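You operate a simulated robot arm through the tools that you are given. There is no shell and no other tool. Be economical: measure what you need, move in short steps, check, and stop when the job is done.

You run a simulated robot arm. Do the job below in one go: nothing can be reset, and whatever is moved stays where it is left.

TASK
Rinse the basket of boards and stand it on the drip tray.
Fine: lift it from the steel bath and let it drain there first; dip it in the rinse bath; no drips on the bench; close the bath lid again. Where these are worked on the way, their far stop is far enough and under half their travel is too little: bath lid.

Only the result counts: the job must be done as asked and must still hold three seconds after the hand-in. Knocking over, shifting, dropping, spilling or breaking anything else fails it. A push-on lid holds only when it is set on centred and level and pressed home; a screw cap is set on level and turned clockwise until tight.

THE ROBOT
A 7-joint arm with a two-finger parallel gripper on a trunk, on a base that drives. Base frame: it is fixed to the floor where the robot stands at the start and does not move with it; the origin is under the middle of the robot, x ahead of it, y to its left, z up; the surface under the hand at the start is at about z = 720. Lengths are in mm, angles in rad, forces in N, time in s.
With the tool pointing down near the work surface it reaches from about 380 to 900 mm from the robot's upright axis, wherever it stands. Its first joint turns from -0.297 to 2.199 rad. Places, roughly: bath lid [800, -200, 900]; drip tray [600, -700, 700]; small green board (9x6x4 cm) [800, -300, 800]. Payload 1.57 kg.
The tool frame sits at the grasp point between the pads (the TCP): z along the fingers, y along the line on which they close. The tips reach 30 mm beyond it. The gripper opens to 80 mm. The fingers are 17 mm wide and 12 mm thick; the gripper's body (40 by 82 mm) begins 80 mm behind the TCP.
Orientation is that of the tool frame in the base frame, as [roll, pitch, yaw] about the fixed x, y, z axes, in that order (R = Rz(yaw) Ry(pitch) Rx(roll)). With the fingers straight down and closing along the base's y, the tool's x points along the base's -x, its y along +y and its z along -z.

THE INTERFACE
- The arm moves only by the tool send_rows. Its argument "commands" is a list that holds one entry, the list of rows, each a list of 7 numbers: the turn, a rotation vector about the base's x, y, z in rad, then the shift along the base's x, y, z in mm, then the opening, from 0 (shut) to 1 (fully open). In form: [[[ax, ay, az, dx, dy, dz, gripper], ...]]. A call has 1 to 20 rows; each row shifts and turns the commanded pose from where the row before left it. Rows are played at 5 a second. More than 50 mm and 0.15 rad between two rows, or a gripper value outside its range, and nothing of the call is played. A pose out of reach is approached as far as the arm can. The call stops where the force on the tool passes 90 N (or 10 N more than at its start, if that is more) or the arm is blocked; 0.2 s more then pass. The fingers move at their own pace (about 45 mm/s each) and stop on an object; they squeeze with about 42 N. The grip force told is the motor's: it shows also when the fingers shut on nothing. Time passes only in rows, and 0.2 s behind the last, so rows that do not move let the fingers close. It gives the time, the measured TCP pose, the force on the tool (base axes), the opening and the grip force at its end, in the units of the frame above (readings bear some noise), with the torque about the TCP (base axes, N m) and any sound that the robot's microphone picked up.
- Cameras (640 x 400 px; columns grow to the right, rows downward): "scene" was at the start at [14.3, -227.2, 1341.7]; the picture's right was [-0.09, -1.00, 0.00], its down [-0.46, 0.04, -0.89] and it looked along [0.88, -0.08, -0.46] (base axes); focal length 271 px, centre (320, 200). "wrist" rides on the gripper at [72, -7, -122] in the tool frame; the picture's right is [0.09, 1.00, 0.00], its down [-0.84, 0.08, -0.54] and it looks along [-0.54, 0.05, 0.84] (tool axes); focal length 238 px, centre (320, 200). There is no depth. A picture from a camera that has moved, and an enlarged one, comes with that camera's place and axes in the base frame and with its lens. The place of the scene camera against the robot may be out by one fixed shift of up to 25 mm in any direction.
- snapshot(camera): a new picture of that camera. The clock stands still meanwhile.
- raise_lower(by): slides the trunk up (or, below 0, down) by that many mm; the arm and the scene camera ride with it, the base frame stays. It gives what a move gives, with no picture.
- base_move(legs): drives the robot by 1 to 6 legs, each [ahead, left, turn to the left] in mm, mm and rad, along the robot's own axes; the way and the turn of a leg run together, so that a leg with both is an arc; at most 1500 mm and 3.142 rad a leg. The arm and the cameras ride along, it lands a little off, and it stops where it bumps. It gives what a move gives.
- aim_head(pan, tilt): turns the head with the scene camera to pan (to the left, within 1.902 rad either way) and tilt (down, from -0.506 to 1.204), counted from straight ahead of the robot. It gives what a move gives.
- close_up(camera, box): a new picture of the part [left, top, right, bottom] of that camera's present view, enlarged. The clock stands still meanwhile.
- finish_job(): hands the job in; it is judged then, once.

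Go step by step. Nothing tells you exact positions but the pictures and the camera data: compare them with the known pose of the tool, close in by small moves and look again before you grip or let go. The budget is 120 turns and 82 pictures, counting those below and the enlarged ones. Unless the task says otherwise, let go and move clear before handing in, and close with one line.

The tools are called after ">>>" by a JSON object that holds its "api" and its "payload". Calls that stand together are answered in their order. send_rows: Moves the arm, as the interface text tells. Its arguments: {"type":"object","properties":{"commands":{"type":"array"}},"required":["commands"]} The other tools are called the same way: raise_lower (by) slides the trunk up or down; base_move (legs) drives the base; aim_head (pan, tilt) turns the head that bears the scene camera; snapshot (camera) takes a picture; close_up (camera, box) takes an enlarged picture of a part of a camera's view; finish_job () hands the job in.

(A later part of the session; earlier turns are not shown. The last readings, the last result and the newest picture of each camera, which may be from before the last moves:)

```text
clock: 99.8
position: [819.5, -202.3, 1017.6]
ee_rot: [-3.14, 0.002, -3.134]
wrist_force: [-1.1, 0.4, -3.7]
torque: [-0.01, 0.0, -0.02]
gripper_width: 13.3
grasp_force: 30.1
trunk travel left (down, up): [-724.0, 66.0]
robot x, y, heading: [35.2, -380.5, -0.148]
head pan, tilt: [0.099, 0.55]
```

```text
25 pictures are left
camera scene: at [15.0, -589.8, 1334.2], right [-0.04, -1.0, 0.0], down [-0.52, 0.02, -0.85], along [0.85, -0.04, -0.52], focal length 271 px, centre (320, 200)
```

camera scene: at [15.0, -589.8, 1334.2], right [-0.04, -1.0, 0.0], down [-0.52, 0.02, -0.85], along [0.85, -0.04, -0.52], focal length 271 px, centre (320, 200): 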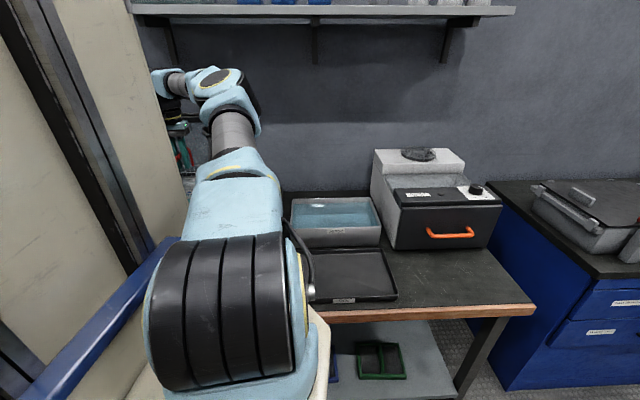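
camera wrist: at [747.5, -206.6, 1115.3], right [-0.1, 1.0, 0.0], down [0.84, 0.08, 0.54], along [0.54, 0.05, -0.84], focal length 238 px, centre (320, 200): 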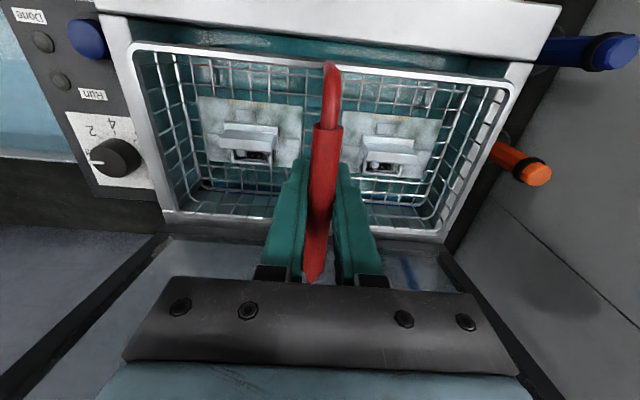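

Drained 13 s. Now lifting clear of the rims and carrying it right towards the rinse bath.

>>> {"api": "send_rows", "payload": {"commands": [[[0, 0, 0, -4, 0, 15, 0], [0, 0, 0, -4, 0, 15, 0], [0, 0, 0, -4, 0, 15, 0], [0, 0, 0, 0, 0, 10, 0], [0, 0, 0, 0, -20, 0, 0], [0, 0, 0, 0, -30, 0, 0], [0, 0, 0, 0, -30, 0, 0], [0, 0, 0, 0, -30, 0, 0], [0, 0, 0, 0, -30, 0, 0], [0, 0, 0, 0, -30, 0, 0], [0, 0, 0, 0, -30, 0, 0], [0, 0, 0, 0, -30, 0, 0], [0, 0, 0, 0, -30, 0, 0], [0, 0, 0, 0, -30, 0, 0], [0, 0, 0, 0, -30, 0, 0], [0, 0, 0, 0, -30, 0, 0], [0, 0, 0, 0, -30, 0, 0], [0, 0, 0, 0, -30, 0, 0], [0, 0, 0, 0, -30, 0, 0], [0, 0, 0, 0, -20, 0, 0]]]}}

>>> {"api": "snapshot", "payload": {"camera": "wrist"}}

>>> {"api": "snapshot", "payload": {"camera": "scene"}}

```text
clock: 104.0
position: [807.8, -662.2, 1072.7]
ee_rot: [-3.141, 0.0, -3.136]
wrist_force: [0.1, 0.3, -3.0]
torque: [0.01, 0.04, -0.01]
gripper_width: 13.2
grasp_force: 30.2
trunk travel left (down, up): [-724.0, 66.0]
robot x, y, heading: [33.6, -383.2, -0.143]
head pan, tilt: [0.099, 0.55]
```

```text
24 pictures are left
camera wrist: at [737.3, -667.0, 1193.7], right [-0.1, 1.0, 0.0], down [0.84, 0.08, 0.54], along [0.54, 0.05, -0.84], focal length 238 px, centre (320, 200)
```

wrist: 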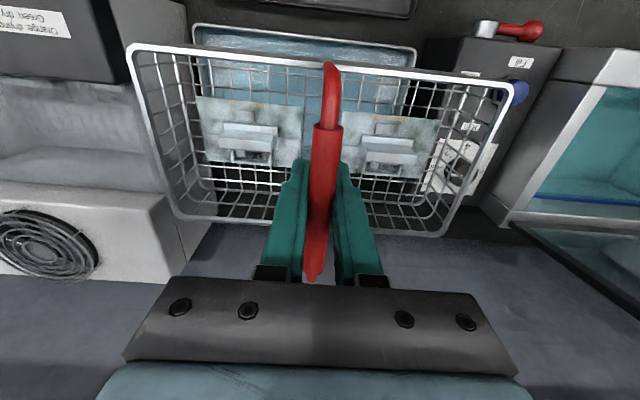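

```text
23 pictures are left
camera scene: at [15.1, -589.8, 1334.1], right [-0.04, -1.0, 0.0], down [-0.52, 0.02, -0.85], along [0.85, -0.04, -0.52], focal length 271 px, centre (320, 200)
```

scene: 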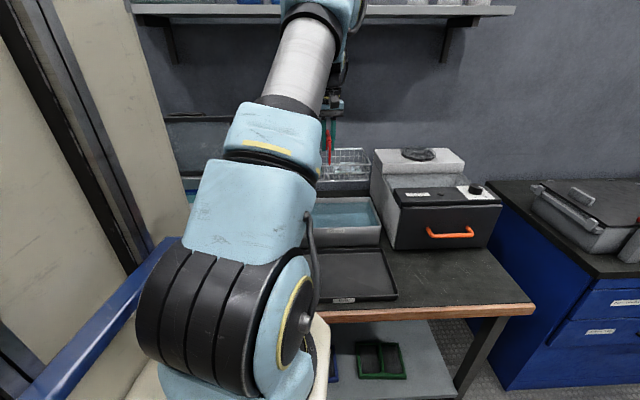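

The rinse rim appears around x 725–900, y −835…−540, so its centre is near (815, −685). Centring over it and lowering to just above the rim for a look.

>>> {"api": "send_rows", "payload": {"commands": [[[0, 0, 0, 4, -10, -10, 0], [0, 0, 0, 3, -11, -15, 0], [0, 0, 0, 0, 0, -20, 0], [0, 0, 0, 0, 0, -20, 0], [0, 0, 0, 0, 0, -20, 0], [0, 0, 0, 0, 0, -15, 0], [0, 0, 0, 0, 0, 0, 0]]]}}

>>> {"api": "snapshot", "payload": {"camera": "wrist"}}

>>> {"api": "close_up", "payload": {"camera": "scene", "box": [280, 120, 440, 260]}}

```text
clock: 105.5
position: [814.5, -683.3, 973.2]
ee_rot: [-3.139, 0.003, -3.134]
wrist_force: [-0.3, -0.4, -3.6]
torque: [-0.01, 0.01, -0.02]
gripper_width: 13.3
grasp_force: 30.1
trunk travel left (down, up): [-724.0, 66.0]
robot x, y, heading: [34.8, -379.7, -0.146]
head pan, tilt: [0.099, 0.55]
```

```text
22 pictures are left
camera wrist: at [743.4, -689.3, 1094.5], right [-0.1, 1.0, 0.0], down [0.84, 0.08, 0.54], along [0.54, 0.05, -0.84], focal length 238 px, centre (320, 200)
```

wrist: 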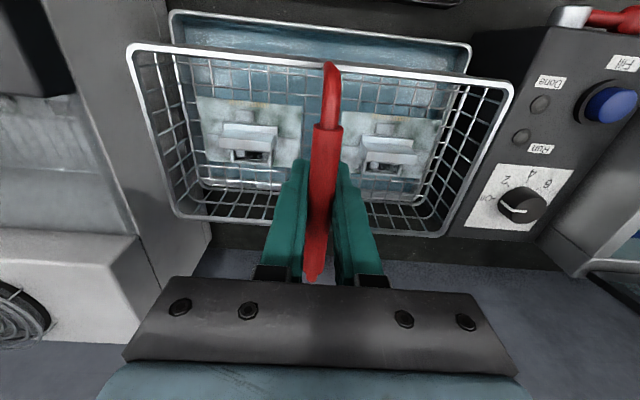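

```text
2.86 times, centred on (360, 190) of scene
camera zoom: at [15.0, -590.0, 1334.1], right [-0.04, -1.0, 0.0], down [-0.52, 0.02, -0.85], along [0.85, -0.04, -0.52], focal length 773 px, centre (206, 229)
```

zoom: 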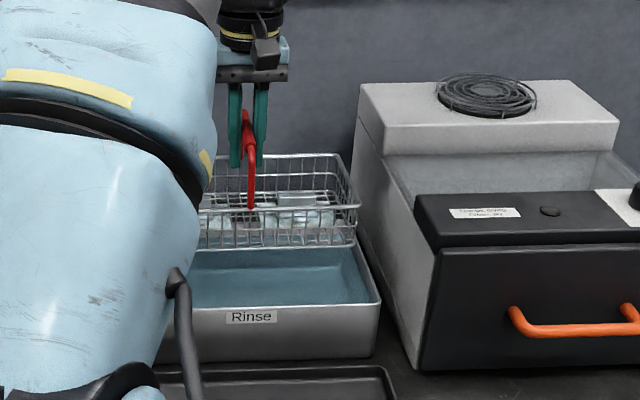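

Basket is well centred over the rinse bath (margins ≥10 mm). Lowering it in slowly and holding.

>>> {"api": "send_rows", "payload": {"commands": [[[0, 0, 0, 0, -2, -8, 0], [0, 0, 0, 0, 0, -8, 0], [0, 0, 0, 0, 0, -8, 0], [0, 0, 0, 0, 0, -8, 0], [0, 0, 0, 0, 0, -8, 0], [0, 0, 0, 0, 0, -8, 0], [0, 0, 0, 0, 0, -8, 0], [0, 0, 0, 0, 0, 0, 0]]]}}

>>> {"api": "close_up", "payload": {"camera": "scene", "box": [280, 120, 440, 260]}}

```text
clock: 107.3
position: [813.3, -683.8, 915.8]
ee_rot: [-3.139, 0.002, -3.133]
wrist_force: [0.2, -0.1, -3.2]
torque: [0.0, 0.03, -0.01]
gripper_width: 13.3
grasp_force: 30.0
trunk travel left (down, up): [-724.0, 66.0]
robot x, y, heading: [32.9, -378.7, -0.146]
head pan, tilt: [0.099, 0.55]
```

```text
2.86 times, centred on (360, 190) of scene
camera zoom: at [15.0, -590.0, 1334.1], right [-0.04, -1.0, 0.0], down [-0.52, 0.02, -0.85], along [0.85, -0.04, -0.52], focal length 773 px, centre (206, 229)
```

zoom: 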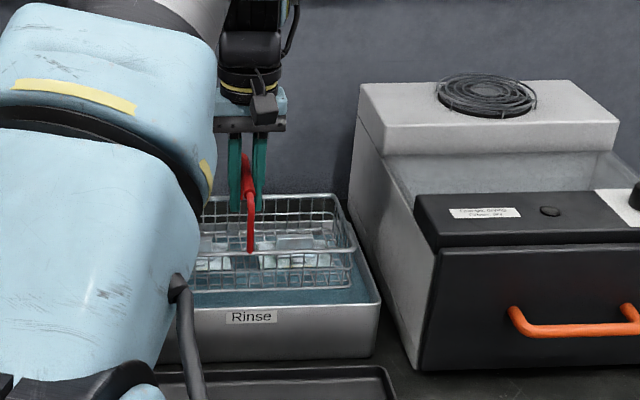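

The basket's bottom is entering the water; lowering further until it is dipped.

>>> {"api": "send_rows", "payload": {"commands": [[[0, 0, 0, 0, 0, -8, 0], [0, 0, 0, 0, 0, -8, 0], [0, 0, 0, 0, 0, -8, 0], [0, 0, 0, 0, 0, -8, 0], [0, 0, 0, 0, 0, -6, 0], [0, 0, 0, 0, 0, -4, 0], [0, 0, 0, 0, 0, 0, 0], [0, 0, 0, 0, 0, 0, 0], [0, 0, 0, 0, 0, 0, 0], [0, 0, 0, 0, 0, 0, 0], [0, 0, 0, 0, 0, 0, 0], [0, 0, 0, 0, 0, 0, 0], [0, 0, 0, 0, 0, 0, 0], [0, 0, 0, 0, 0, 0, 0]]]}}

>>> {"api": "close_up", "payload": {"camera": "scene", "box": [280, 120, 440, 260]}}

>>> {"api": "snapshot", "payload": {"camera": "wrist"}}

```text
clock: 110.3
position: [814.8, -685.4, 874.6]
ee_rot: [-3.138, 0.001, -3.134]
wrist_force: [-1.0, -0.1, -3.7]
torque: [0.02, 0.03, 0.0]
gripper_width: 13.4
grasp_force: 29.8
trunk travel left (down, up): [-724.0, 66.0]
robot x, y, heading: [35.2, -381.7, -0.146]
head pan, tilt: [0.099, 0.55]
```

```text
2.86 times, centred on (360, 190) of scene
camera zoom: at [15.0, -590.0, 1334.1], right [-0.04, -1.0, 0.0], down [-0.52, 0.02, -0.85], along [0.85, -0.04, -0.52], focal length 773 px, centre (206, 229)
```

zoom: 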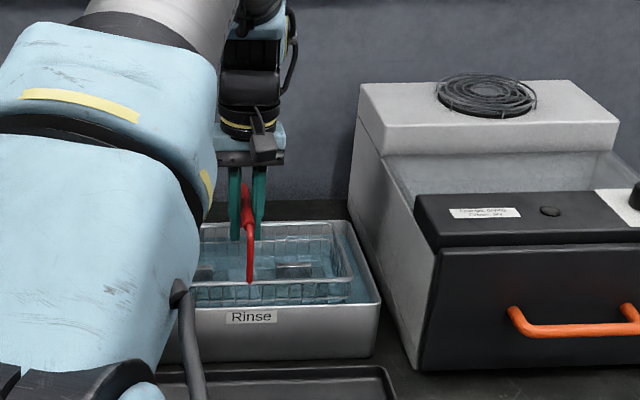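

```text
18 pictures are left
camera wrist: at [744.1, -690.9, 994.1], right [-0.1, 1.0, 0.0], down [0.84, 0.08, 0.54], along [0.54, 0.05, -0.84], focal length 238 px, centre (320, 200)
```

wrist: 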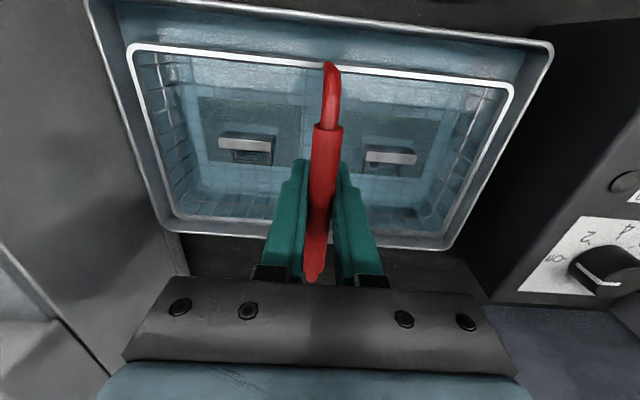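

Boards are under but the taller parts still break the surface. Going a bit deeper.

>>> {"api": "send_rows", "payload": {"commands": [[[0, 0, 0, 0, 0, -5, 0], [0, 0, 0, 0, 0, -5, 0], [0, 0, 0, 0, 0, 0, 0], [0, 0, 0, 0, 0, 0, 0]]]}}

>>> {"api": "send_rows", "payload": {"commands": [[[0, 0, 0, 0, 0, -4, 0], [0, 0, 0, 0, 0, -3, 0], [0, 0, 0, 0, 0, 0, 0], [0, 0, 0, 0, 0, 0, 0]]]}}

>>> {"api": "close_up", "payload": {"camera": "wrist", "box": [80, 0, 560, 300]}}

```text
clock: 111.3
position: [816.0, -685.9, 863.7]
ee_rot: [-3.139, 0.002, -3.133]
wrist_force: [1.1, -0.7, -4.1]
torque: [-0.03, 0.0, -0.04]
gripper_width: 13.5
grasp_force: 29.6
trunk travel left (down, up): [-724.0, 66.0]
robot x, y, heading: [37.3, -385.2, -0.146]
head pan, tilt: [0.099, 0.55]
```

```text
clock: 112.3
position: [814.9, -685.2, 856.6]
ee_rot: [-3.14, 0.003, -3.134]
wrist_force: [0.2, -0.3, -4.2]
torque: [0.0, 0.05, 0.02]
gripper_width: 13.2
grasp_force: 30.4
trunk travel left (down, up): [-724.0, 66.0]
robot x, y, heading: [34.1, -381.5, -0.142]
head pan, tilt: [0.099, 0.55]
```

```text
1.33 times, centred on (320, 150) of wrist
camera zoom: at [744.1, -691.2, 976.9], right [-0.1, 1.0, 0.0], down [0.84, 0.08, 0.54], along [0.54, 0.05, -0.84], focal length 318 px, centre (320, 267)
```

zoom: 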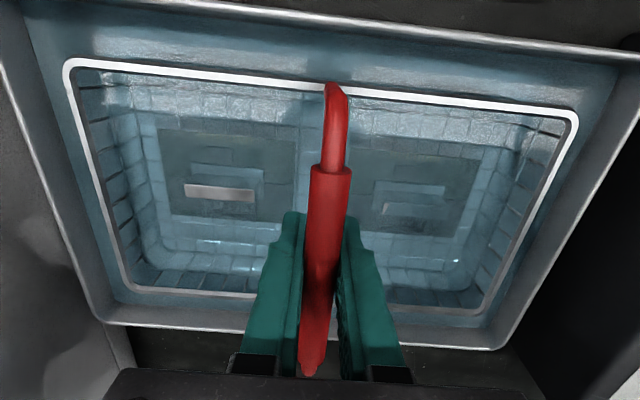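

Nearly all under. A few mm more and a hold of a few seconds, then a slow lift to just above the water and a long drain.

>>> {"api": "send_rows", "payload": {"commands": [[[0, 0, 0, 0, 0, -4, 0], [0, 0, 0, 0, 0, -3, 0], [0, 0, 0, 0, 0, 0, 0], [0, 0, 0, 0, 0, 0, 0], [0, 0, 0, 0, 0, 0, 0], [0, 0, 0, 0, 0, 0, 0], [0, 0, 0, 0, 0, 0, 0], [0, 0, 0, 0, 0, 0, 0], [0, 0, 0, 0, 0, 0, 0], [0, 0, 0, 0, 0, 0, 0], [0, 0, 0, 0, 0, 0, 0], [0, 0, 0, 0, 0, 0, 0], [0, 0, 0, 0, 0, 0, 0], [0, 0, 0, 0, 0, 0, 0], [0, 0, 0, 0, 0, 0, 0], [0, 0, 0, 0, 0, 0, 0], [0, 0, 0, 0, 0, 0, 0]]]}}

>>> {"api": "send_rows", "payload": {"commands": [[[0, 0, 0, 0, 0, 8, 0], [0, 0, 0, 0, 0, 8, 0], [0, 0, 0, 0, 0, 8, 0], [0, 0, 0, 0, 0, 8, 0], [0, 0, 0, 0, 0, 8, 0], [0, 0, 0, 0, 0, 8, 0], [0, 0, 0, 0, 0, 8, 0], [0, 0, 0, 0, 0, 8, 0], [0, 0, 0, 0, 0, 8, 0], [0, 0, 0, 0, 0, 8, 0], [0, 0, 0, 0, 0, 8, 0], [0, 0, 0, 0, 0, 8, 0], [0, 0, 0, 0, 0, 6, 0], [0, 0, 0, 0, 0, 0, 0], [0, 0, 0, 0, 0, 0, 0], [0, 0, 0, 0, 0, 0, 0], [0, 0, 0, 0, 0, 0, 0], [0, 0, 0, 0, 0, 0, 0], [0, 0, 0, 0, 0, 0, 0], [0, 0, 0, 0, 0, 0, 0]]]}}

>>> {"api": "send_rows", "payload": {"commands": [[[0, 0, 0, 0, 0, 0, 0], [0, 0, 0, 0, 0, 0, 0], [0, 0, 0, 0, 0, 0, 0], [0, 0, 0, 0, 0, 0, 0], [0, 0, 0, 0, 0, 0, 0], [0, 0, 0, 0, 0, 0, 0], [0, 0, 0, 0, 0, 0, 0], [0, 0, 0, 0, 0, 0, 0], [0, 0, 0, 0, 0, 0, 0], [0, 0, 0, 0, 0, 0, 0], [0, 0, 0, 0, 0, 0, 0], [0, 0, 0, 0, 0, 0, 0], [0, 0, 0, 0, 0, 0, 0], [0, 0, 0, 0, 0, 0, 0], [0, 0, 0, 0, 0, 0, 0], [0, 0, 0, 0, 0, 0, 0], [0, 0, 0, 0, 0, 0, 0], [0, 0, 0, 0, 0, 0, 0], [0, 0, 0, 0, 0, 0, 0], [0, 0, 0, 0, 0, 0, 0]]]}}

>>> {"api": "send_rows", "payload": {"commands": [[[0, 0, 0, 0, 0, 0, 0], [0, 0, 0, 0, 0, 0, 0], [0, 0, 0, 0, 0, 0, 0], [0, 0, 0, 0, 0, 0, 0], [0, 0, 0, 0, 0, 0, 0], [0, 0, 0, 0, 0, 0, 0], [0, 0, 0, 0, 0, 0, 0], [0, 0, 0, 0, 0, 0, 0], [0, 0, 0, 0, 0, 0, 0], [0, 0, 0, 0, 0, 0, 0], [0, 0, 0, 0, 0, 0, 0], [0, 0, 0, 0, 0, 0, 0], [0, 0, 0, 0, 0, 0, 0], [0, 0, 0, 0, 0, 0, 0], [0, 0, 0, 0, 0, 0, 0], [0, 0, 0, 0, 0, 0, 0], [0, 0, 0, 0, 0, 0, 0], [0, 0, 0, 0, 0, 0, 0], [0, 0, 0, 0, 0, 0, 0], [0, 0, 0, 0, 0, 0, 0]]]}}

>>> {"api": "send_rows", "payload": {"commands": [[[0, 0, 0, 0, 0, 0, 0], [0, 0, 0, 0, 0, 0, 0], [0, 0, 0, 0, 0, 0, 0], [0, 0, 0, 0, 0, 0, 0], [0, 0, 0, 0, 0, 0, 0], [0, 0, 0, 0, 0, 0, 0], [0, 0, 0, 0, 0, 0, 0], [0, 0, 0, 0, 0, 0, 0], [0, 0, 0, 0, 0, 0, 0], [0, 0, 0, 0, 0, 0, 0], [0, 0, 0, 0, 0, 0, 0], [0, 0, 0, 0, 0, 0, 0], [0, 0, 0, 0, 0, 0, 0], [0, 0, 0, 0, 0, 0, 0], [0, 0, 0, 0, 0, 0, 0], [0, 0, 0, 0, 0, 0, 0], [0, 0, 0, 0, 0, 0, 0], [0, 0, 0, 0, 0, 0, 0], [0, 0, 0, 0, 0, 0, 0], [0, 0, 0, 0, 0, 0, 0]]]}}

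>>> {"api": "close_up", "payload": {"camera": "scene", "box": [270, 120, 450, 320]}}

```text
clock: 116.0
position: [815.7, -685.1, 848.6]
ee_rot: [-3.139, 0.002, -3.136]
wrist_force: [0.7, 1.2, -3.6]
torque: [-0.02, 0.01, -0.02]
gripper_width: 13.2
grasp_force: 30.0
trunk travel left (down, up): [-724.0, 66.0]
robot x, y, heading: [33.5, -381.2, -0.14]
head pan, tilt: [0.099, 0.55]
```

```text
clock: 120.2
position: [813.7, -685.7, 953.3]
ee_rot: [-3.14, 0.002, -3.133]
wrist_force: [0.7, -0.6, -2.6]
torque: [0.0, 0.03, 0.02]
gripper_width: 13.1
grasp_force: 30.0
trunk travel left (down, up): [-724.0, 66.0]
robot x, y, heading: [31.6, -380.7, -0.141]
head pan, tilt: [0.099, 0.55]
```

```text
clock: 124.3
position: [814.2, -685.2, 951.9]
ee_rot: [-3.141, 0.002, -3.135]
wrist_force: [-0.4, -1.7, -3.0]
torque: [0.02, 0.02, 0.02]
gripper_width: 13.1
grasp_force: 30.2
trunk travel left (down, up): [-724.0, 66.0]
robot x, y, heading: [35.1, -383.2, -0.14]
head pan, tilt: [0.099, 0.55]
```

```text
clock: 128.6
position: [814.6, -684.6, 952.7]
ee_rot: [-3.139, 0.001, -3.132]
wrist_force: [0.1, 1.0, -3.4]
torque: [0.0, 0.01, 0.04]
gripper_width: 13.0
grasp_force: 30.5
trunk travel left (down, up): [-724.0, 66.0]
robot x, y, heading: [32.1, -381.8, -0.146]
head pan, tilt: [0.099, 0.55]
```

```text
clock: 132.8
position: [814.4, -686.4, 953.8]
ee_rot: [-3.141, 0.002, -3.135]
wrist_force: [-0.7, 0.5, -3.0]
torque: [0.03, -0.03, 0.01]
gripper_width: 13.1
grasp_force: 30.0
trunk travel left (down, up): [-724.0, 66.0]
robot x, y, heading: [36.3, -384.5, -0.141]
head pan, tilt: [0.099, 0.55]
```

```text
2.00 times, centred on (360, 220) of scene
camera zoom: at [15.0, -590.0, 1334.1], right [-0.04, -1.0, 0.0], down [-0.52, 0.02, -0.85], along [0.85, -0.04, -0.52], focal length 541 px, centre (240, 160)
```

zoom: 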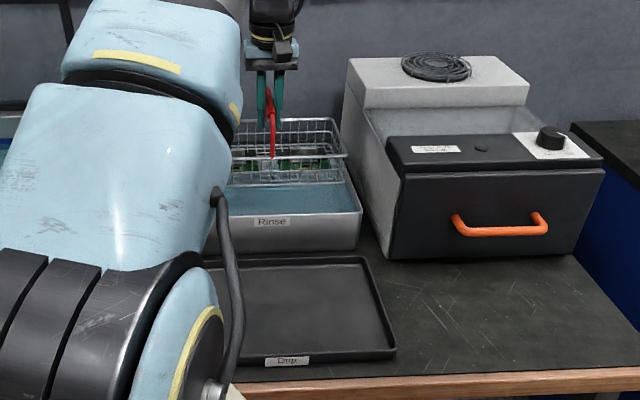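

The boards now look clean green and the basket has drained another 14 s over the rinse bath. To reach the tray (centre ≈ (612, −684)) within joint 1's range, I'll slip the base right in two small steps while the arm holds the basket over the rinse bath.

>>> {"api": "send_rows", "payload": {"commands": [[[0, 0, 0, 0, 12, 15, 0], [0, 0, 0, 0, 12, 15, 0], [0, 0, 0, 0, 0, 0, 0]]]}}

>>> {"api": "base_move", "payload": {"legs": [[0, -45, 0]]}}

>>> {"api": "send_rows", "payload": {"commands": [[[0, 0, 0, 0, 15, 0, 0], [0, 0, 0, 0, 15, 0, 0], [0, 0, 0, 0, 15, 0, 0], [0, 0, 0, 0, 0, 0, 0]]]}}

>>> {"api": "base_move", "payload": {"legs": [[0, -45, 0]]}}

>>> {"api": "snapshot", "payload": {"camera": "wrist"}}

```text
clock: 133.6
position: [814.8, -661.5, 982.1]
ee_rot: [3.142, 0.002, -3.133]
wrist_force: [-0.9, 0.1, -2.9]
torque: [-0.01, 0.05, 0.01]
gripper_width: 13.1
grasp_force: 30.1
trunk travel left (down, up): [-724.0, 66.0]
robot x, y, heading: [34.4, -381.2, -0.143]
head pan, tilt: [0.099, 0.55]
```

```text
clock: 134.5
position: [807.8, -706.3, 981.1]
ee_rot: [-3.14, 0.003, -3.133]
wrist_force: [0.1, 0.2, -2.6]
torque: [-0.02, 0.02, -0.02]
gripper_width: 13.3
grasp_force: 30.1
trunk travel left (down, up): [-724.0, 66.0]
robot x, y, heading: [29.2, -422.5, -0.141]
head pan, tilt: [0.099, 0.55]
```

```text
clock: 135.5
position: [809.2, -663.6, 980.8]
ee_rot: [-3.14, 0.002, -3.135]
wrist_force: [-0.2, -0.1, -3.5]
torque: [0.0, 0.0, 0.03]
gripper_width: 13.0
grasp_force: 30.5
trunk travel left (down, up): [-724.0, 66.0]
robot x, y, heading: [28.7, -425.7, -0.145]
head pan, tilt: [0.099, 0.55]
```

```text
clock: 136.4
position: [802.8, -706.2, 980.7]
ee_rot: [-3.141, 0.001, -3.136]
wrist_force: [-0.7, 0.6, -4.2]
torque: [0.01, 0.02, 0.01]
gripper_width: 12.8
grasp_force: 30.0
trunk travel left (down, up): [-724.0, 66.0]
robot x, y, heading: [22.6, -472.7, -0.142]
head pan, tilt: [0.099, 0.55]
```

```text
15 pictures are left
camera wrist: at [732.0, -711.7, 1102.2], right [-0.1, 1.0, 0.0], down [0.84, 0.08, 0.54], along [0.54, 0.05, -0.84], focal length 238 px, centre (320, 200)
```

wrist: 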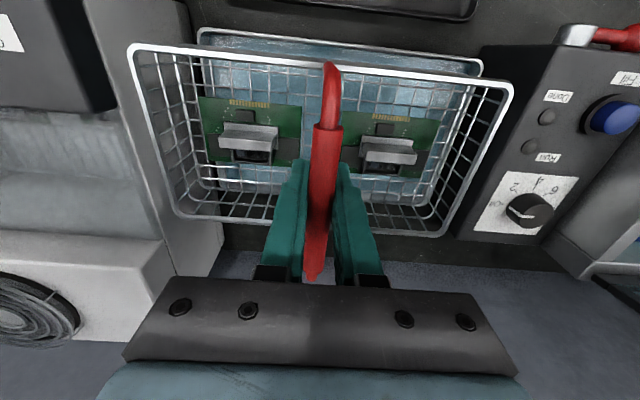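

Boards are clean green. Moving straight over to the drip tray.

>>> {"api": "send_rows", "payload": {"commands": [[[0, 0, 0, 0, 11, 0, 0], [0, 0, 0, 0, 11, 0, 0], [0, 0, 0, -24, 0, 0, 0], [0, 0, 0, -24, 0, 0, 0], [0, 0, 0, -24, 0, 0, 0], [0, 0, 0, -24, 0, 0, 0], [0, 0, 0, -24, 0, 0, 0], [0, 0, 0, -24, 0, 0, 0], [0, 0, 0, -24, 0, 0, 0], [0, 0, 0, -23, 0, 0, 0], [0, 0, 0, 0, 0, -20, 0], [0, 0, 0, 0, 0, -20, 0], [0, 0, 0, 0, 0, 0, 0]]]}}

>>> {"api": "snapshot", "payload": {"camera": "wrist"}}

>>> {"api": "snapshot", "payload": {"camera": "scene"}}

```text
clock: 139.2
position: [612.3, -684.0, 940.3]
ee_rot: [3.141, 0.002, -3.136]
wrist_force: [-0.1, 0.2, -3.2]
torque: [0.01, 0.01, 0.0]
gripper_width: 13.3
grasp_force: 30.1
trunk travel left (down, up): [-724.0, 66.0]
robot x, y, heading: [24.8, -470.9, -0.142]
head pan, tilt: [0.099, 0.55]
```

```text
14 pictures are left
camera wrist: at [540.1, -690.4, 1062.4], right [-0.1, 1.0, 0.0], down [0.83, 0.08, 0.54], along [0.54, 0.05, -0.84], focal length 238 px, centre (320, 200)
```

wrist: 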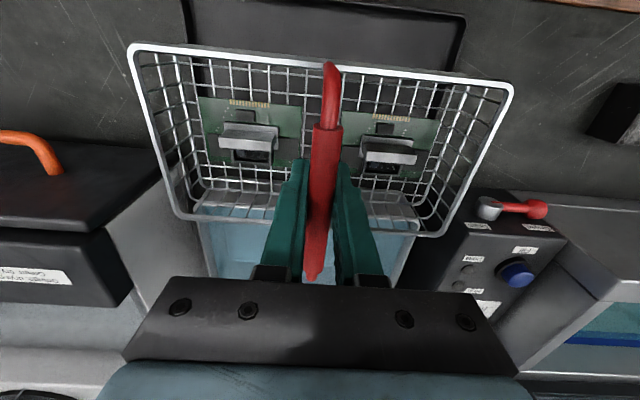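

```text
13 pictures are left
camera scene: at [1.8, -679.9, 1334.1], right [-0.04, -1.0, 0.0], down [-0.52, 0.02, -0.85], along [0.85, -0.04, -0.52], focal length 271 px, centre (320, 200)
```

scene: 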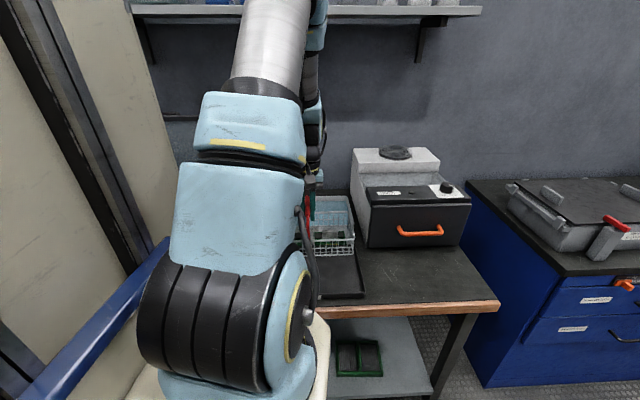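

Tray corners put its centre at about (603, −685); I'm over it. Lowering, with small steps near contact.

>>> {"api": "send_rows", "payload": {"commands": [[[0, 0, 0, -4, 0, -12, 0], [0, 0, 0, -3, 0, -12, 0], [0, 0, 0, 0, 0, -12, 0], [0, 0, 0, 0, 0, -12, 0], [0, 0, 0, 0, 0, -10, 0], [0, 0, 0, 0, 0, -8, 0], [0, 0, 0, 0, 0, 0, 0]]]}}

>>> {"api": "send_rows", "payload": {"commands": [[[0, 0, 0, 0, 0, -4, 0], [0, 0, 0, 0, 0, -4, 0], [0, 0, 0, 0, 0, 0, 0]]]}}

>>> {"api": "send_rows", "payload": {"commands": [[[0, 0, 0, 0, 0, -3, 0], [0, 0, 0, 0, 0, -3, 0], [0, 0, 0, 0, 0, 0, 0]]]}}

>>> {"api": "close_up", "payload": {"camera": "scene", "box": [270, 150, 420, 310]}}

```text
clock: 140.8
position: [604.9, -682.7, 875.4]
ee_rot: [-3.141, 0.0, -3.133]
wrist_force: [-1.0, 0.2, -3.7]
torque: [0.01, -0.02, 0.02]
gripper_width: 13.1
grasp_force: 30.4
trunk travel left (down, up): [-724.0, 66.0]
robot x, y, heading: [21.1, -474.6, -0.143]
head pan, tilt: [0.099, 0.55]
```

```text
clock: 141.6
position: [604.5, -682.9, 868.9]
ee_rot: [3.141, 0.001, -3.134]
wrist_force: [0.2, -0.6, -3.4]
torque: [-0.02, 0.02, -0.02]
gripper_width: 13.2
grasp_force: 29.3
trunk travel left (down, up): [-724.0, 66.0]
robot x, y, heading: [20.7, -471.7, -0.144]
head pan, tilt: [0.099, 0.55]
```

```text
clock: 142.4
position: [606.5, -683.1, 861.5]
ee_rot: [-3.139, 0.002, -3.134]
wrist_force: [-0.2, 0.5, -4.1]
torque: [0.0, 0.02, 0.01]
gripper_width: 13.1
grasp_force: 29.8
trunk travel left (down, up): [-724.0, 66.0]
robot x, y, heading: [20.3, -471.2, -0.143]
head pan, tilt: [0.099, 0.55]
```

```text
2.50 times, centred on (345, 230) of scene
camera zoom: at [1.9, -679.9, 1334.1], right [-0.04, -1.0, 0.0], down [-0.52, 0.02, -0.85], along [0.85, -0.04, -0.52], focal length 677 px, centre (258, 125)
```

zoom: 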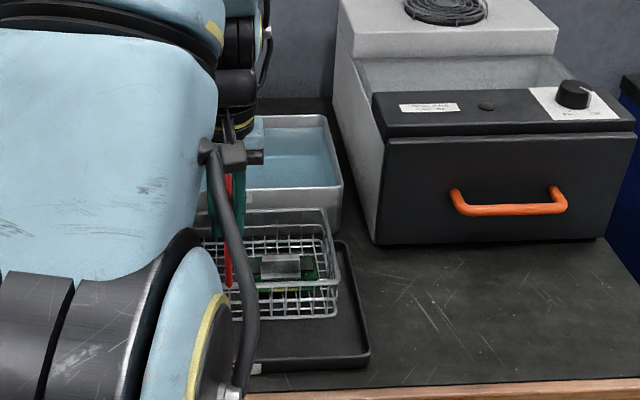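

Still a gap below the basket; continuing down.

>>> {"api": "send_rows", "payload": {"commands": [[[0, 0, 0, -2, 0, -4, 0], [0, 0, 0, -2, 0, -4, 0], [0, 0, 0, 0, 0, -4, 0], [0, 0, 0, 0, 0, 0, 0]]]}}

>>> {"api": "send_rows", "payload": {"commands": [[[0, 0, 0, 0, 0, -4, 0], [0, 0, 0, 0, 0, -4, 0], [0, 0, 0, 0, 0, 0, 0]]]}}

>>> {"api": "send_rows", "payload": {"commands": [[[0, 0, 0, 0, 0, -3, 0], [0, 0, 0, 0, 0, -3, 0], [0, 0, 0, 0, 0, 0, 0]]]}}

```text
clock: 143.4
position: [601.0, -684.6, 850.4]
ee_rot: [-3.141, 0.003, -3.135]
wrist_force: [0.0, -0.2, -2.8]
torque: [-0.02, 0.03, 0.01]
gripper_width: 13.2
grasp_force: 30.0
trunk travel left (down, up): [-724.0, 66.0]
robot x, y, heading: [23.4, -469.1, -0.144]
head pan, tilt: [0.099, 0.55]
```

```text
clock: 144.2
position: [599.9, -685.1, 840.9]
ee_rot: [-3.14, 0.003, -3.133]
wrist_force: [-0.5, 0.1, -4.5]
torque: [-0.01, 0.04, -0.02]
gripper_width: 13.1
grasp_force: 29.9
trunk travel left (down, up): [-724.0, 66.0]
robot x, y, heading: [22.1, -470.7, -0.145]
head pan, tilt: [0.099, 0.55]
```

```text
clock: 145.0
position: [601.2, -684.3, 834.3]
ee_rot: [-3.141, 0.002, -3.135]
wrist_force: [-0.4, -0.2, -4.0]
torque: [0.0, 0.0, 0.0]
gripper_width: 13.2
grasp_force: 29.6
trunk travel left (down, up): [-724.0, 66.0]
robot x, y, heading: [22.5, -473.4, -0.144]
head pan, tilt: [0.099, 0.55]
```

>>> {"api": "send_rows", "payload": {"commands": [[[0, 0, 0, 0, 0, -3, 0], [0, 0, 0, 0, 0, -3, 0], [0, 0, 0, 0, 0, 0, 0]]]}}

>>> {"api": "send_rows", "payload": {"commands": [[[0, 0, 0, 0, 0, -3, 0], [0, 0, 0, 0, 0, -3, 0], [0, 0, 0, 0, 0, 0, 0]]]}}

>>> {"api": "close_up", "payload": {"camera": "scene", "box": [290, 190, 390, 310]}}

```text
clock: 145.8
position: [601.2, -685.9, 831.4]
ee_rot: [-3.14, 0.003, -3.134]
wrist_force: [-4.1, -1.0, 17.7]
torque: [0.01, -0.09, 0.0]
gripper_width: 13.6
grasp_force: 29.6
trunk travel left (down, up): [-724.0, 66.0]
robot x, y, heading: [18.0, -471.1, -0.143]
head pan, tilt: [0.099, 0.55]
```

```text
clock: 146.6
position: [601.9, -684.1, 825.0]
ee_rot: [-3.14, 0.003, -3.137]
wrist_force: [0.8, -7.8, 19.3]
torque: [0.15, -0.03, -0.03]
gripper_width: 13.2
grasp_force: 30.7
trunk travel left (down, up): [-724.0, 66.0]
robot x, y, heading: [21.9, -469.6, -0.143]
head pan, tilt: [0.099, 0.55]
```

```text
3.33 times, centred on (340, 250) of scene
camera zoom: at [1.3, -680.1, 1334.1], right [-0.04, -1.0, 0.0], down [-0.52, 0.02, -0.85], along [0.85, -0.04, -0.52], focal length 902 px, centre (253, 33)
```

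zoom: 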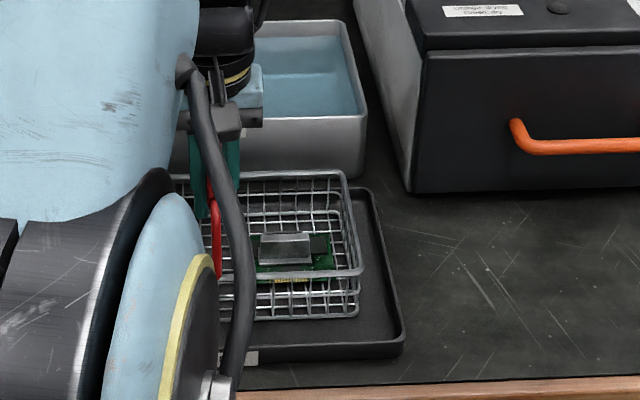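

The basket is standing on the tray floor (contact at z ≈ 831). Easing up to relieve force, then releasing and rising.

>>> {"api": "send_rows", "payload": {"commands": [[[0, 0, 0, 0, 0, 4, 0], [0, 0, 0, 0, 0, 0, 0.2], [0, 0, 0, 0, 0, 0, 0.5], [0, 0, 0, 0, 0, 0, 0.6], [0, 0, 0, 0, 0, 0, 0.6], [0, 0, 0, 0, 0, 20, 0.6], [0, 0, 0, 0, 0, 30, 0.6], [0, 0, 0, 0, 0, 40, 0.6], [0, 0, 0, 0, 0, 40, 0.6], [0, 0, 0, 0, 0, 40, 0.6], [0, 0, 0, 0, 0, 40, 0.6]]]}}

>>> {"api": "snapshot", "payload": {"camera": "wrist"}}

```text
clock: 149.0
position: [602.0, -685.9, 1037.8]
ee_rot: [-3.141, 0.001, -3.134]
wrist_force: [0.8, -0.3, 0.0]
torque: [0.02, 0.04, -0.01]
gripper_width: 48.1
grasp_force: 0.1
trunk travel left (down, up): [-724.0, 66.0]
robot x, y, heading: [19.0, -472.5, -0.143]
head pan, tilt: [0.099, 0.55]
```

```text
10 pictures are left
camera wrist: at [531.4, -691.3, 1159.3], right [-0.1, 1.0, 0.0], down [0.84, 0.08, 0.54], along [0.54, 0.05, -0.84], focal length 238 px, centre (320, 200)
```

wrist: 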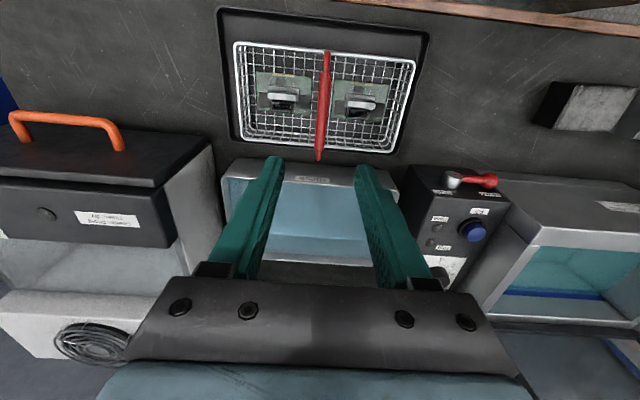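

The basket stands well inside the tray with its clean boards. Next, closing the lid: I'll go back to the base and trunk pose from which I left the handle loop, re-insert the finger and lower the lid under control.

>>> {"api": "send_rows", "payload": {"commands": [[[0, 0, 0, 0, 0, 40, 0.6], [0, 0, 0, 0, 0, 40, 0.6], [0, 0, 0, 0, 0, 40, 0.5], [0, 0, 0, 0, 0, 30, 0.42]]]}}

>>> {"api": "base_move", "payload": {"legs": [[9, 72, 0]]}}

>>> {"api": "raise_lower", "payload": {"by": -70}}

>>> {"api": "send_rows", "payload": {"commands": [[[0, 0, 0, 16, 44, 12, 0.42], [0, 0, 0, 16, 44, 12, 0.42], [0, 0, 0, 16, 44, 12, 0.42], [0, 0, 0, 16, 44, 12, 0.42], [0, 0, 0, 16, 44, 12, 0.42], [0, 0, 0, 16, 44, 12, 0.42], [0, 0, 0, 16, 44, 12, 0.42], [0, 0, 0, 16, 44, 12, 0.42], [0, 0, 0, 16, 40, 12, 0.42]]]}}

>>> {"api": "send_rows", "payload": {"commands": [[[0, 0, 0.1375, 0, 0, 0, 0.42], [0, 0, 0.1375, 0, 0, 0, 0.42], [0, 0, 0.1375, 0, 0, 0, 0.42], [0, 0, 0.1375, 0, 0, 0, 0.42], [0, 0, 0.1375, 0, 0, 0, 0.42], [0, 0, 0.1375, 0, 0, 0, 0.42], [0, 0, 0.1375, 0, 0, 0, 0.42], [0, 0, 0.1375, 0, 0, 0, 0.42], [0, 0, 0.1375, 0, 0, 0, 0.42], [0, 0, 0.1375, 0, 0, 0, 0.42], [0, 0, 0.1375, 0, 0, 0, 0.42], [0, 0, 0.1375, 0, 0, 0, 0.42], [0, 0, 0.1375, 0, 0, 0, 0.42]]]}}

```text
clock: 150.0
position: [601.6, -685.4, 1186.4]
ee_rot: [-3.141, 0.002, -3.135]
wrist_force: [-0.5, 0.3, 0.7]
torque: [-0.01, 0.01, 0.0]
gripper_width: 33.3
grasp_force: 0.1
trunk travel left (down, up): [-724.0, 66.0]
robot x, y, heading: [22.7, -470.5, -0.143]
head pan, tilt: [0.099, 0.55]
```

```text
clock: 151.0
position: [619.2, -618.2, 1185.1]
ee_rot: [3.14, 0.002, -3.134]
wrist_force: [-0.5, 0.1, -0.2]
torque: [0.0, 0.0, -0.03]
gripper_width: 33.6
grasp_force: 0.1
trunk travel left (down, up): [-724.0, 66.0]
robot x, y, heading: [36.9, -404.1, -0.138]
head pan, tilt: [0.099, 0.55]
```

```text
clock: 152.1
position: [619.3, -617.9, 1117.1]
ee_rot: [-3.14, 0.002, -3.136]
wrist_force: [0.0, -0.1, 0.7]
torque: [-0.03, 0.01, -0.01]
gripper_width: 33.5
grasp_force: 0.1
trunk travel left (down, up): [-654.0, 136.0]
robot x, y, heading: [33.7, -401.1, -0.14]
head pan, tilt: [0.099, 0.55]
```

```text
clock: 154.1
position: [751.7, -258.9, 1210.8]
ee_rot: [-3.139, 0.001, -3.139]
wrist_force: [-0.1, 0.4, -0.2]
torque: [-0.01, 0.08, 0.03]
gripper_width: 33.6
grasp_force: 0.0
out of reach, approached as far as the arm can: row 9
trunk travel left (down, up): [-654.0, 136.0]
robot x, y, heading: [37.0, -401.8, -0.142]
head pan, tilt: [0.099, 0.55]
```

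```text
clock: 156.9
position: [749.7, -257.1, 1213.4]
ee_rot: [-3.14, 0.001, -1.344]
wrist_force: [-1.0, -0.7, -0.9]
torque: [0.03, -0.02, 0.01]
gripper_width: 33.8
grasp_force: 0.0
trunk travel left (down, up): [-654.0, 136.0]
robot x, y, heading: [40.0, -402.1, -0.145]
head pan, tilt: [0.099, 0.55]
```

Tilting back to the exit attitude and approaching the point where the finger left the loop.

>>> {"api": "send_rows", "payload": {"commands": [[[0.067, -0.128, 0, 25, 0, 0, 0.42], [0.067, -0.128, 0, 25, 3, 0, 0.42], [0.067, -0.128, 0, 25, 3, 0, 0.42], [0.067, -0.128, 0, 25, 3, 0, 0.42], [0, 0, 0, 25, 2, 0, 0.42], [0, 0, 0, 25, 2, -5, 0.42], [0, 0, 0, 0, 0, 0, 0.42]]]}}

>>> {"api": "snapshot", "payload": {"camera": "wrist"}}

```text
clock: 158.5
position: [900.3, -243.5, 1208.3]
ee_rot: [-2.578, 0.142, -1.304]
wrist_force: [0.1, 0.4, 0.8]
torque: [0.05, 0.01, 0.0]
gripper_width: 33.5
grasp_force: 0.2
trunk travel left (down, up): [-654.0, 136.0]
robot x, y, heading: [39.3, -399.5, -0.142]
head pan, tilt: [0.099, 0.55]
```

```text
9 pictures are left
camera wrist: at [865.9, -340.8, 1304.1], right [-0.81, -0.24, -0.54], down [-0.54, 0.65, 0.53], along [0.22, 0.72, -0.65], focal length 238 px, centre (320, 200)
```

wrist: 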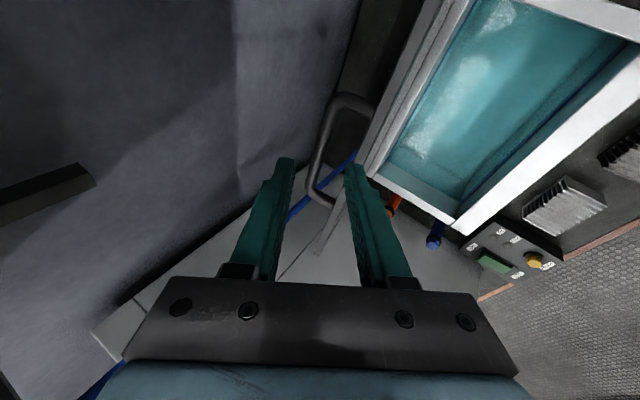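

The lid is where I left it: bar at about (938, −256…−145, 1117). Shifting the base left 30 mm to centre on the handle, then re-entering the loop along the exit path.

>>> {"api": "base_move", "payload": {"legs": [[-4, 30, 0]]}}

>>> {"api": "send_rows", "payload": {"commands": [[[0, 0, 0, 7, 1, -13, 0.42], [0, 0, 0, 7, 1, -13, 0.42], [0, 0, 0, 7, 1, -13, 0.42], [0, 0, 0, 7, 1, -13, 0.42], [0, 0, 0, 7, 1, -13, 0.42], [0, 0, 0, 0, 0, 0, 0.42]]]}}

>>> {"api": "snapshot", "payload": {"camera": "wrist"}}

```text
clock: 159.3
position: [899.9, -229.0, 1209.6]
ee_rot: [-2.58, 0.142, -1.306]
wrist_force: [-0.1, 0.8, -0.2]
torque: [-0.02, -0.01, -0.03]
gripper_width: 33.7
grasp_force: 0.1
trunk travel left (down, up): [-654.0, 136.0]
robot x, y, heading: [39.5, -387.0, -0.143]
head pan, tilt: [0.099, 0.55]
stopped in leg 1: the robot was blocked; the commanded pose is now the measured one
```

```text
clock: 160.7
position: [935.9, -222.4, 1143.8]
ee_rot: [-2.579, 0.141, -1.305]
wrist_force: [0.2, 0.0, 0.1]
torque: [0.02, 0.01, 0.03]
gripper_width: 33.7
grasp_force: 0.1
trunk travel left (down, up): [-654.0, 136.0]
robot x, y, heading: [38.3, -392.4, -0.139]
head pan, tilt: [0.099, 0.55]
```

```text
8 pictures are left
camera wrist: at [901.9, -320.6, 1238.5], right [-0.81, -0.24, -0.54], down [-0.54, 0.65, 0.53], along [0.22, 0.72, -0.65], focal length 238 px, centre (320, 200)
```

wrist: 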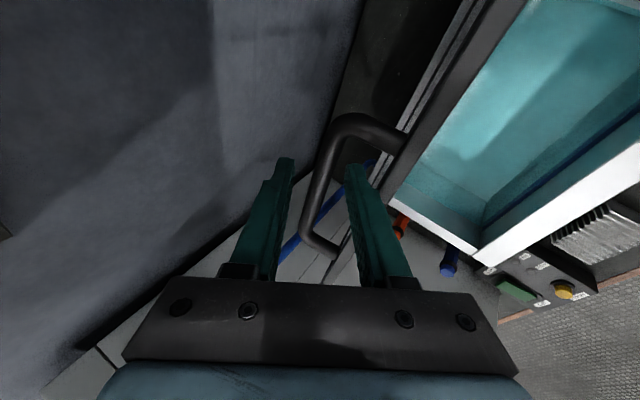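

The finger is lined up in the loop. Going in the last bit and starting to draw the lid forward along its arc.

>>> {"api": "send_rows", "payload": {"commands": [[[0, 0, 0, 6, 0, -13, 0.42], [0, 0, 0, 0, 0, 0, 0.42], [0, 0, 0, -11, 0, 0, 0.42], [0, 0, 0, -11, 0, 0, 0.42], [0, 0, 0, -11, 0, 0, 0.42], [0, 0, 0, -11, 0, -1, 0.42]]]}}

>>> {"api": "send_rows", "payload": {"commands": [[[0, 0, 0, -11, 0, -2, 0.42], [0, 0, 0, -11, 0, -2, 0.42], [0, 0, 0, -11, 0, -3, 0.42], [0, 0, 0, -10, 0, -3, 0.42], [0, 0, 0, 0, 0, 0, 0.42]]]}}

>>> {"api": "snapshot", "payload": {"camera": "wrist"}}

```text
clock: 162.1
position: [897.8, -223.7, 1130.1]
ee_rot: [-2.58, 0.142, -1.304]
wrist_force: [-0.9, 0.5, -0.2]
torque: [-0.01, 0.03, -0.05]
gripper_width: 33.8
grasp_force: 0.4
trunk travel left (down, up): [-654.0, 136.0]
robot x, y, heading: [39.1, -384.7, -0.146]
head pan, tilt: [0.099, 0.55]
```

```text
clock: 163.3
position: [853.7, -224.1, 1118.3]
ee_rot: [-2.577, 0.144, -1.305]
wrist_force: [-1.9, 0.5, 0.1]
torque: [0.01, -0.01, -0.02]
gripper_width: 34.6
grasp_force: 0.4
trunk travel left (down, up): [-654.0, 136.0]
robot x, y, heading: [40.9, -389.8, -0.14]
head pan, tilt: [0.099, 0.55]
```

```text
7 pictures are left
camera wrist: at [820.0, -320.8, 1214.2], right [-0.81, -0.24, -0.54], down [-0.54, 0.65, 0.53], along [0.22, 0.72, -0.65], focal length 238 px, centre (320, 200)
```

wrist: 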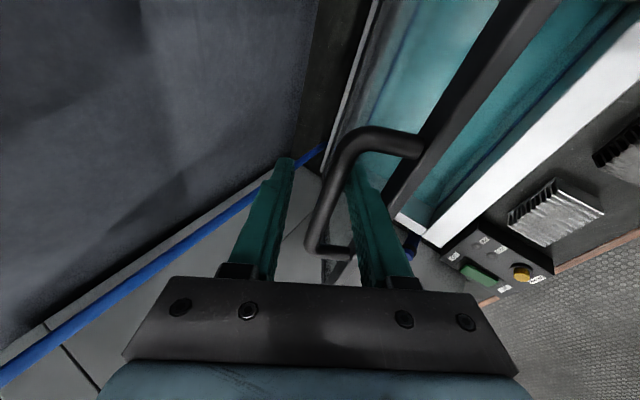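

The lid follows on the finger, now at about 55°. Continuing: trunk down first, then the hand back with less tilt.

>>> {"api": "raise_lower", "payload": {"by": -16}}

>>> {"api": "send_rows", "payload": {"commands": [[[0, -0.05, 0, -10, 0, 0, 0.42], [0, -0.05, 0, -10, 0, 0, 0.42]]]}}

>>> {"api": "raise_lower", "payload": {"by": -18}}

>>> {"api": "send_rows", "payload": {"commands": [[[0, -0.05, 0, -10, 0, 0, 0.42], [0, -0.05, 0, -10, 0, 0, 0.42]]]}}

>>> {"api": "raise_lower", "payload": {"by": -20}}

>>> {"api": "send_rows", "payload": {"commands": [[[0, -0.05, 0, -9, 0, 0, 0.42], [0, -0.05, 0, -9, 0, 0, 0.42], [0, 0, 0, 0, 0, 0, 0.42]]]}}

>>> {"api": "snapshot", "payload": {"camera": "wrist"}}

```text
clock: 163.9
position: [853.4, -224.1, 1103.7]
ee_rot: [-2.58, 0.143, -1.306]
wrist_force: [-0.5, -0.1, -0.7]
torque: [-0.02, 0.0, -0.02]
gripper_width: 34.8
grasp_force: 0.9
trunk travel left (down, up): [-638.0, 152.0]
robot x, y, heading: [44.2, -385.6, -0.145]
head pan, tilt: [0.099, 0.55]
```

```text
clock: 164.5
position: [834.6, -223.6, 1101.5]
ee_rot: [-2.482, 0.117, -1.293]
wrist_force: [-2.0, -0.3, 0.6]
torque: [0.0, 0.0, 0.0]
gripper_width: 34.5
grasp_force: 0.6
trunk travel left (down, up): [-638.0, 152.0]
robot x, y, heading: [37.6, -385.9, -0.145]
head pan, tilt: [0.099, 0.55]
```

```text
clock: 165.2
position: [834.4, -223.4, 1084.6]
ee_rot: [-2.481, 0.114, -1.294]
wrist_force: [-1.6, -0.3, -1.3]
torque: [0.01, 0.01, -0.02]
gripper_width: 34.5
grasp_force: 0.7
trunk travel left (down, up): [-620.0, 170.0]
robot x, y, heading: [41.4, -389.2, -0.139]
head pan, tilt: [0.099, 0.55]
```

```text
clock: 165.8
position: [814.4, -222.3, 1084.9]
ee_rot: [-2.384, 0.087, -1.282]
wrist_force: [-2.5, 0.1, -0.4]
torque: [0.02, 0.0, -0.01]
gripper_width: 34.6
grasp_force: 0.3
trunk travel left (down, up): [-620.0, 170.0]
robot x, y, heading: [37.1, -388.1, -0.142]
head pan, tilt: [0.099, 0.55]
```

```text
clock: 166.4
position: [814.3, -223.0, 1063.7]
ee_rot: [-2.387, 0.087, -1.283]
wrist_force: [-0.4, -0.3, -1.5]
torque: [0.03, -0.05, 0.01]
gripper_width: 34.7
grasp_force: 0.5
trunk travel left (down, up): [-600.0, 190.0]
robot x, y, heading: [38.9, -386.4, -0.149]
head pan, tilt: [0.099, 0.55]
```

```text
clock: 167.2
position: [799.0, -224.3, 1066.3]
ee_rot: [-2.289, 0.06, -1.277]
wrist_force: [0.7, 0.2, -1.5]
torque: [0.04, 0.03, 0.03]
gripper_width: 34.6
grasp_force: 1.0
trunk travel left (down, up): [-600.0, 190.0]
robot x, y, heading: [35.9, -389.0, -0.145]
head pan, tilt: [0.099, 0.55]
```

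```text
6 pictures are left
camera wrist: at [737.4, -321.3, 1146.4], right [-0.61, -0.24, -0.75], down [-0.68, 0.65, 0.35], along [0.41, 0.72, -0.56], focal length 238 px, centre (320, 200)
```

wrist: 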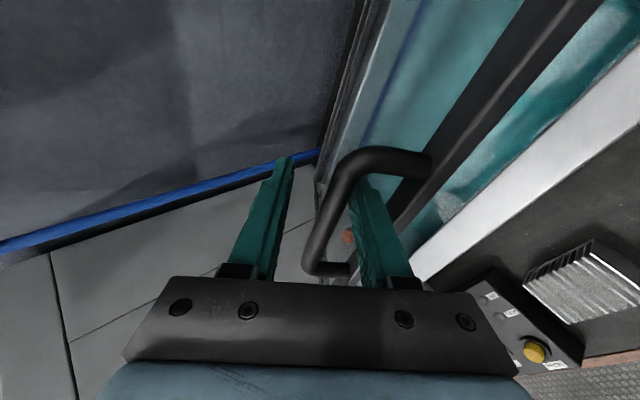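

At about 35° now. Carrying on: trunk down, slight flattening, base back.

>>> {"api": "raise_lower", "payload": {"by": -20}}

>>> {"api": "send_rows", "payload": {"commands": [[[0, -0.06, 0, -3, 0, 0, 0.42], [0, -0.06, 0, -3, 0, 0, 0.42]]]}}

>>> {"api": "base_move", "payload": {"legs": [[-14, 0, 0]]}}

>>> {"api": "raise_lower", "payload": {"by": -20}}

>>> {"api": "send_rows", "payload": {"commands": [[[0, -0.06, 0, 0, 0, 0, 0.42], [0, -0.06, 0, 0, 0, 0, 0.42]]]}}

>>> {"api": "base_move", "payload": {"legs": [[-14, 0, 0]]}}

>>> {"api": "snapshot", "payload": {"camera": "wrist"}}

```text
clock: 167.9
position: [797.8, -223.8, 1045.6]
ee_rot: [-2.288, 0.058, -1.276]
wrist_force: [-0.2, 0.2, -1.8]
torque: [0.03, -0.04, -0.02]
gripper_width: 35.1
grasp_force: 0.8
trunk travel left (down, up): [-580.0, 210.0]
robot x, y, heading: [36.2, -386.6, -0.144]
head pan, tilt: [0.099, 0.55]
```

```text
clock: 168.5
position: [792.3, -224.0, 1044.4]
ee_rot: [-2.173, 0.024, -1.272]
wrist_force: [-0.7, -0.9, -2.0]
torque: [0.02, -0.03, 0.0]
gripper_width: 35.3
grasp_force: 0.9
trunk travel left (down, up): [-580.0, 210.0]
robot x, y, heading: [38.6, -387.1, -0.144]
head pan, tilt: [0.099, 0.55]
```

```text
clock: 169.3
position: [778.6, -221.3, 1045.5]
ee_rot: [-2.174, 0.025, -1.27]
wrist_force: [-0.7, 0.3, -1.0]
torque: [0.04, -0.05, -0.01]
gripper_width: 34.9
grasp_force: 0.9
trunk travel left (down, up): [-580.0, 210.0]
robot x, y, heading: [27.1, -386.5, -0.147]
head pan, tilt: [0.099, 0.55]
```

```text
clock: 169.9
position: [777.6, -220.4, 1025.7]
ee_rot: [-2.174, 0.024, -1.27]
wrist_force: [-0.6, 1.1, -1.6]
torque: [0.0, -0.09, -0.03]
gripper_width: 35.2
grasp_force: 1.0
trunk travel left (down, up): [-560.0, 230.0]
robot x, y, heading: [23.7, -384.0, -0.144]
head pan, tilt: [0.099, 0.55]
```

```text
clock: 170.5
position: [779.4, -221.6, 1025.9]
ee_rot: [-2.058, -0.014, -1.267]
wrist_force: [-0.2, -0.2, -1.8]
torque: [0.04, -0.02, 0.0]
gripper_width: 35.3
grasp_force: 0.7
trunk travel left (down, up): [-560.0, 230.0]
robot x, y, heading: [23.4, -384.6, -0.144]
head pan, tilt: [0.099, 0.55]
```

```text
clock: 171.3
position: [765.1, -219.1, 1024.6]
ee_rot: [-2.061, -0.012, -1.271]
wrist_force: [-0.3, 0.0, -1.3]
torque: [0.04, -0.04, 0.0]
gripper_width: 34.8
grasp_force: 0.8
trunk travel left (down, up): [-560.0, 230.0]
robot x, y, heading: [16.6, -381.2, -0.142]
head pan, tilt: [0.099, 0.55]
```

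```text
5 pictures are left
camera wrist: at [687.0, -316.9, 1088.7], right [-0.42, -0.24, -0.88], down [-0.74, 0.65, 0.18], along [0.53, 0.72, -0.45], focal length 238 px, centre (320, 200)
```

wrist: 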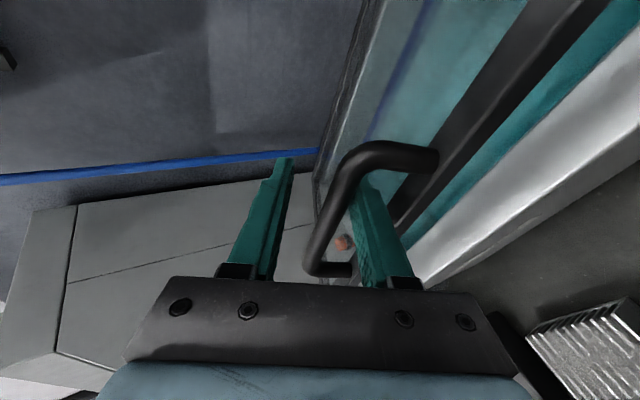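

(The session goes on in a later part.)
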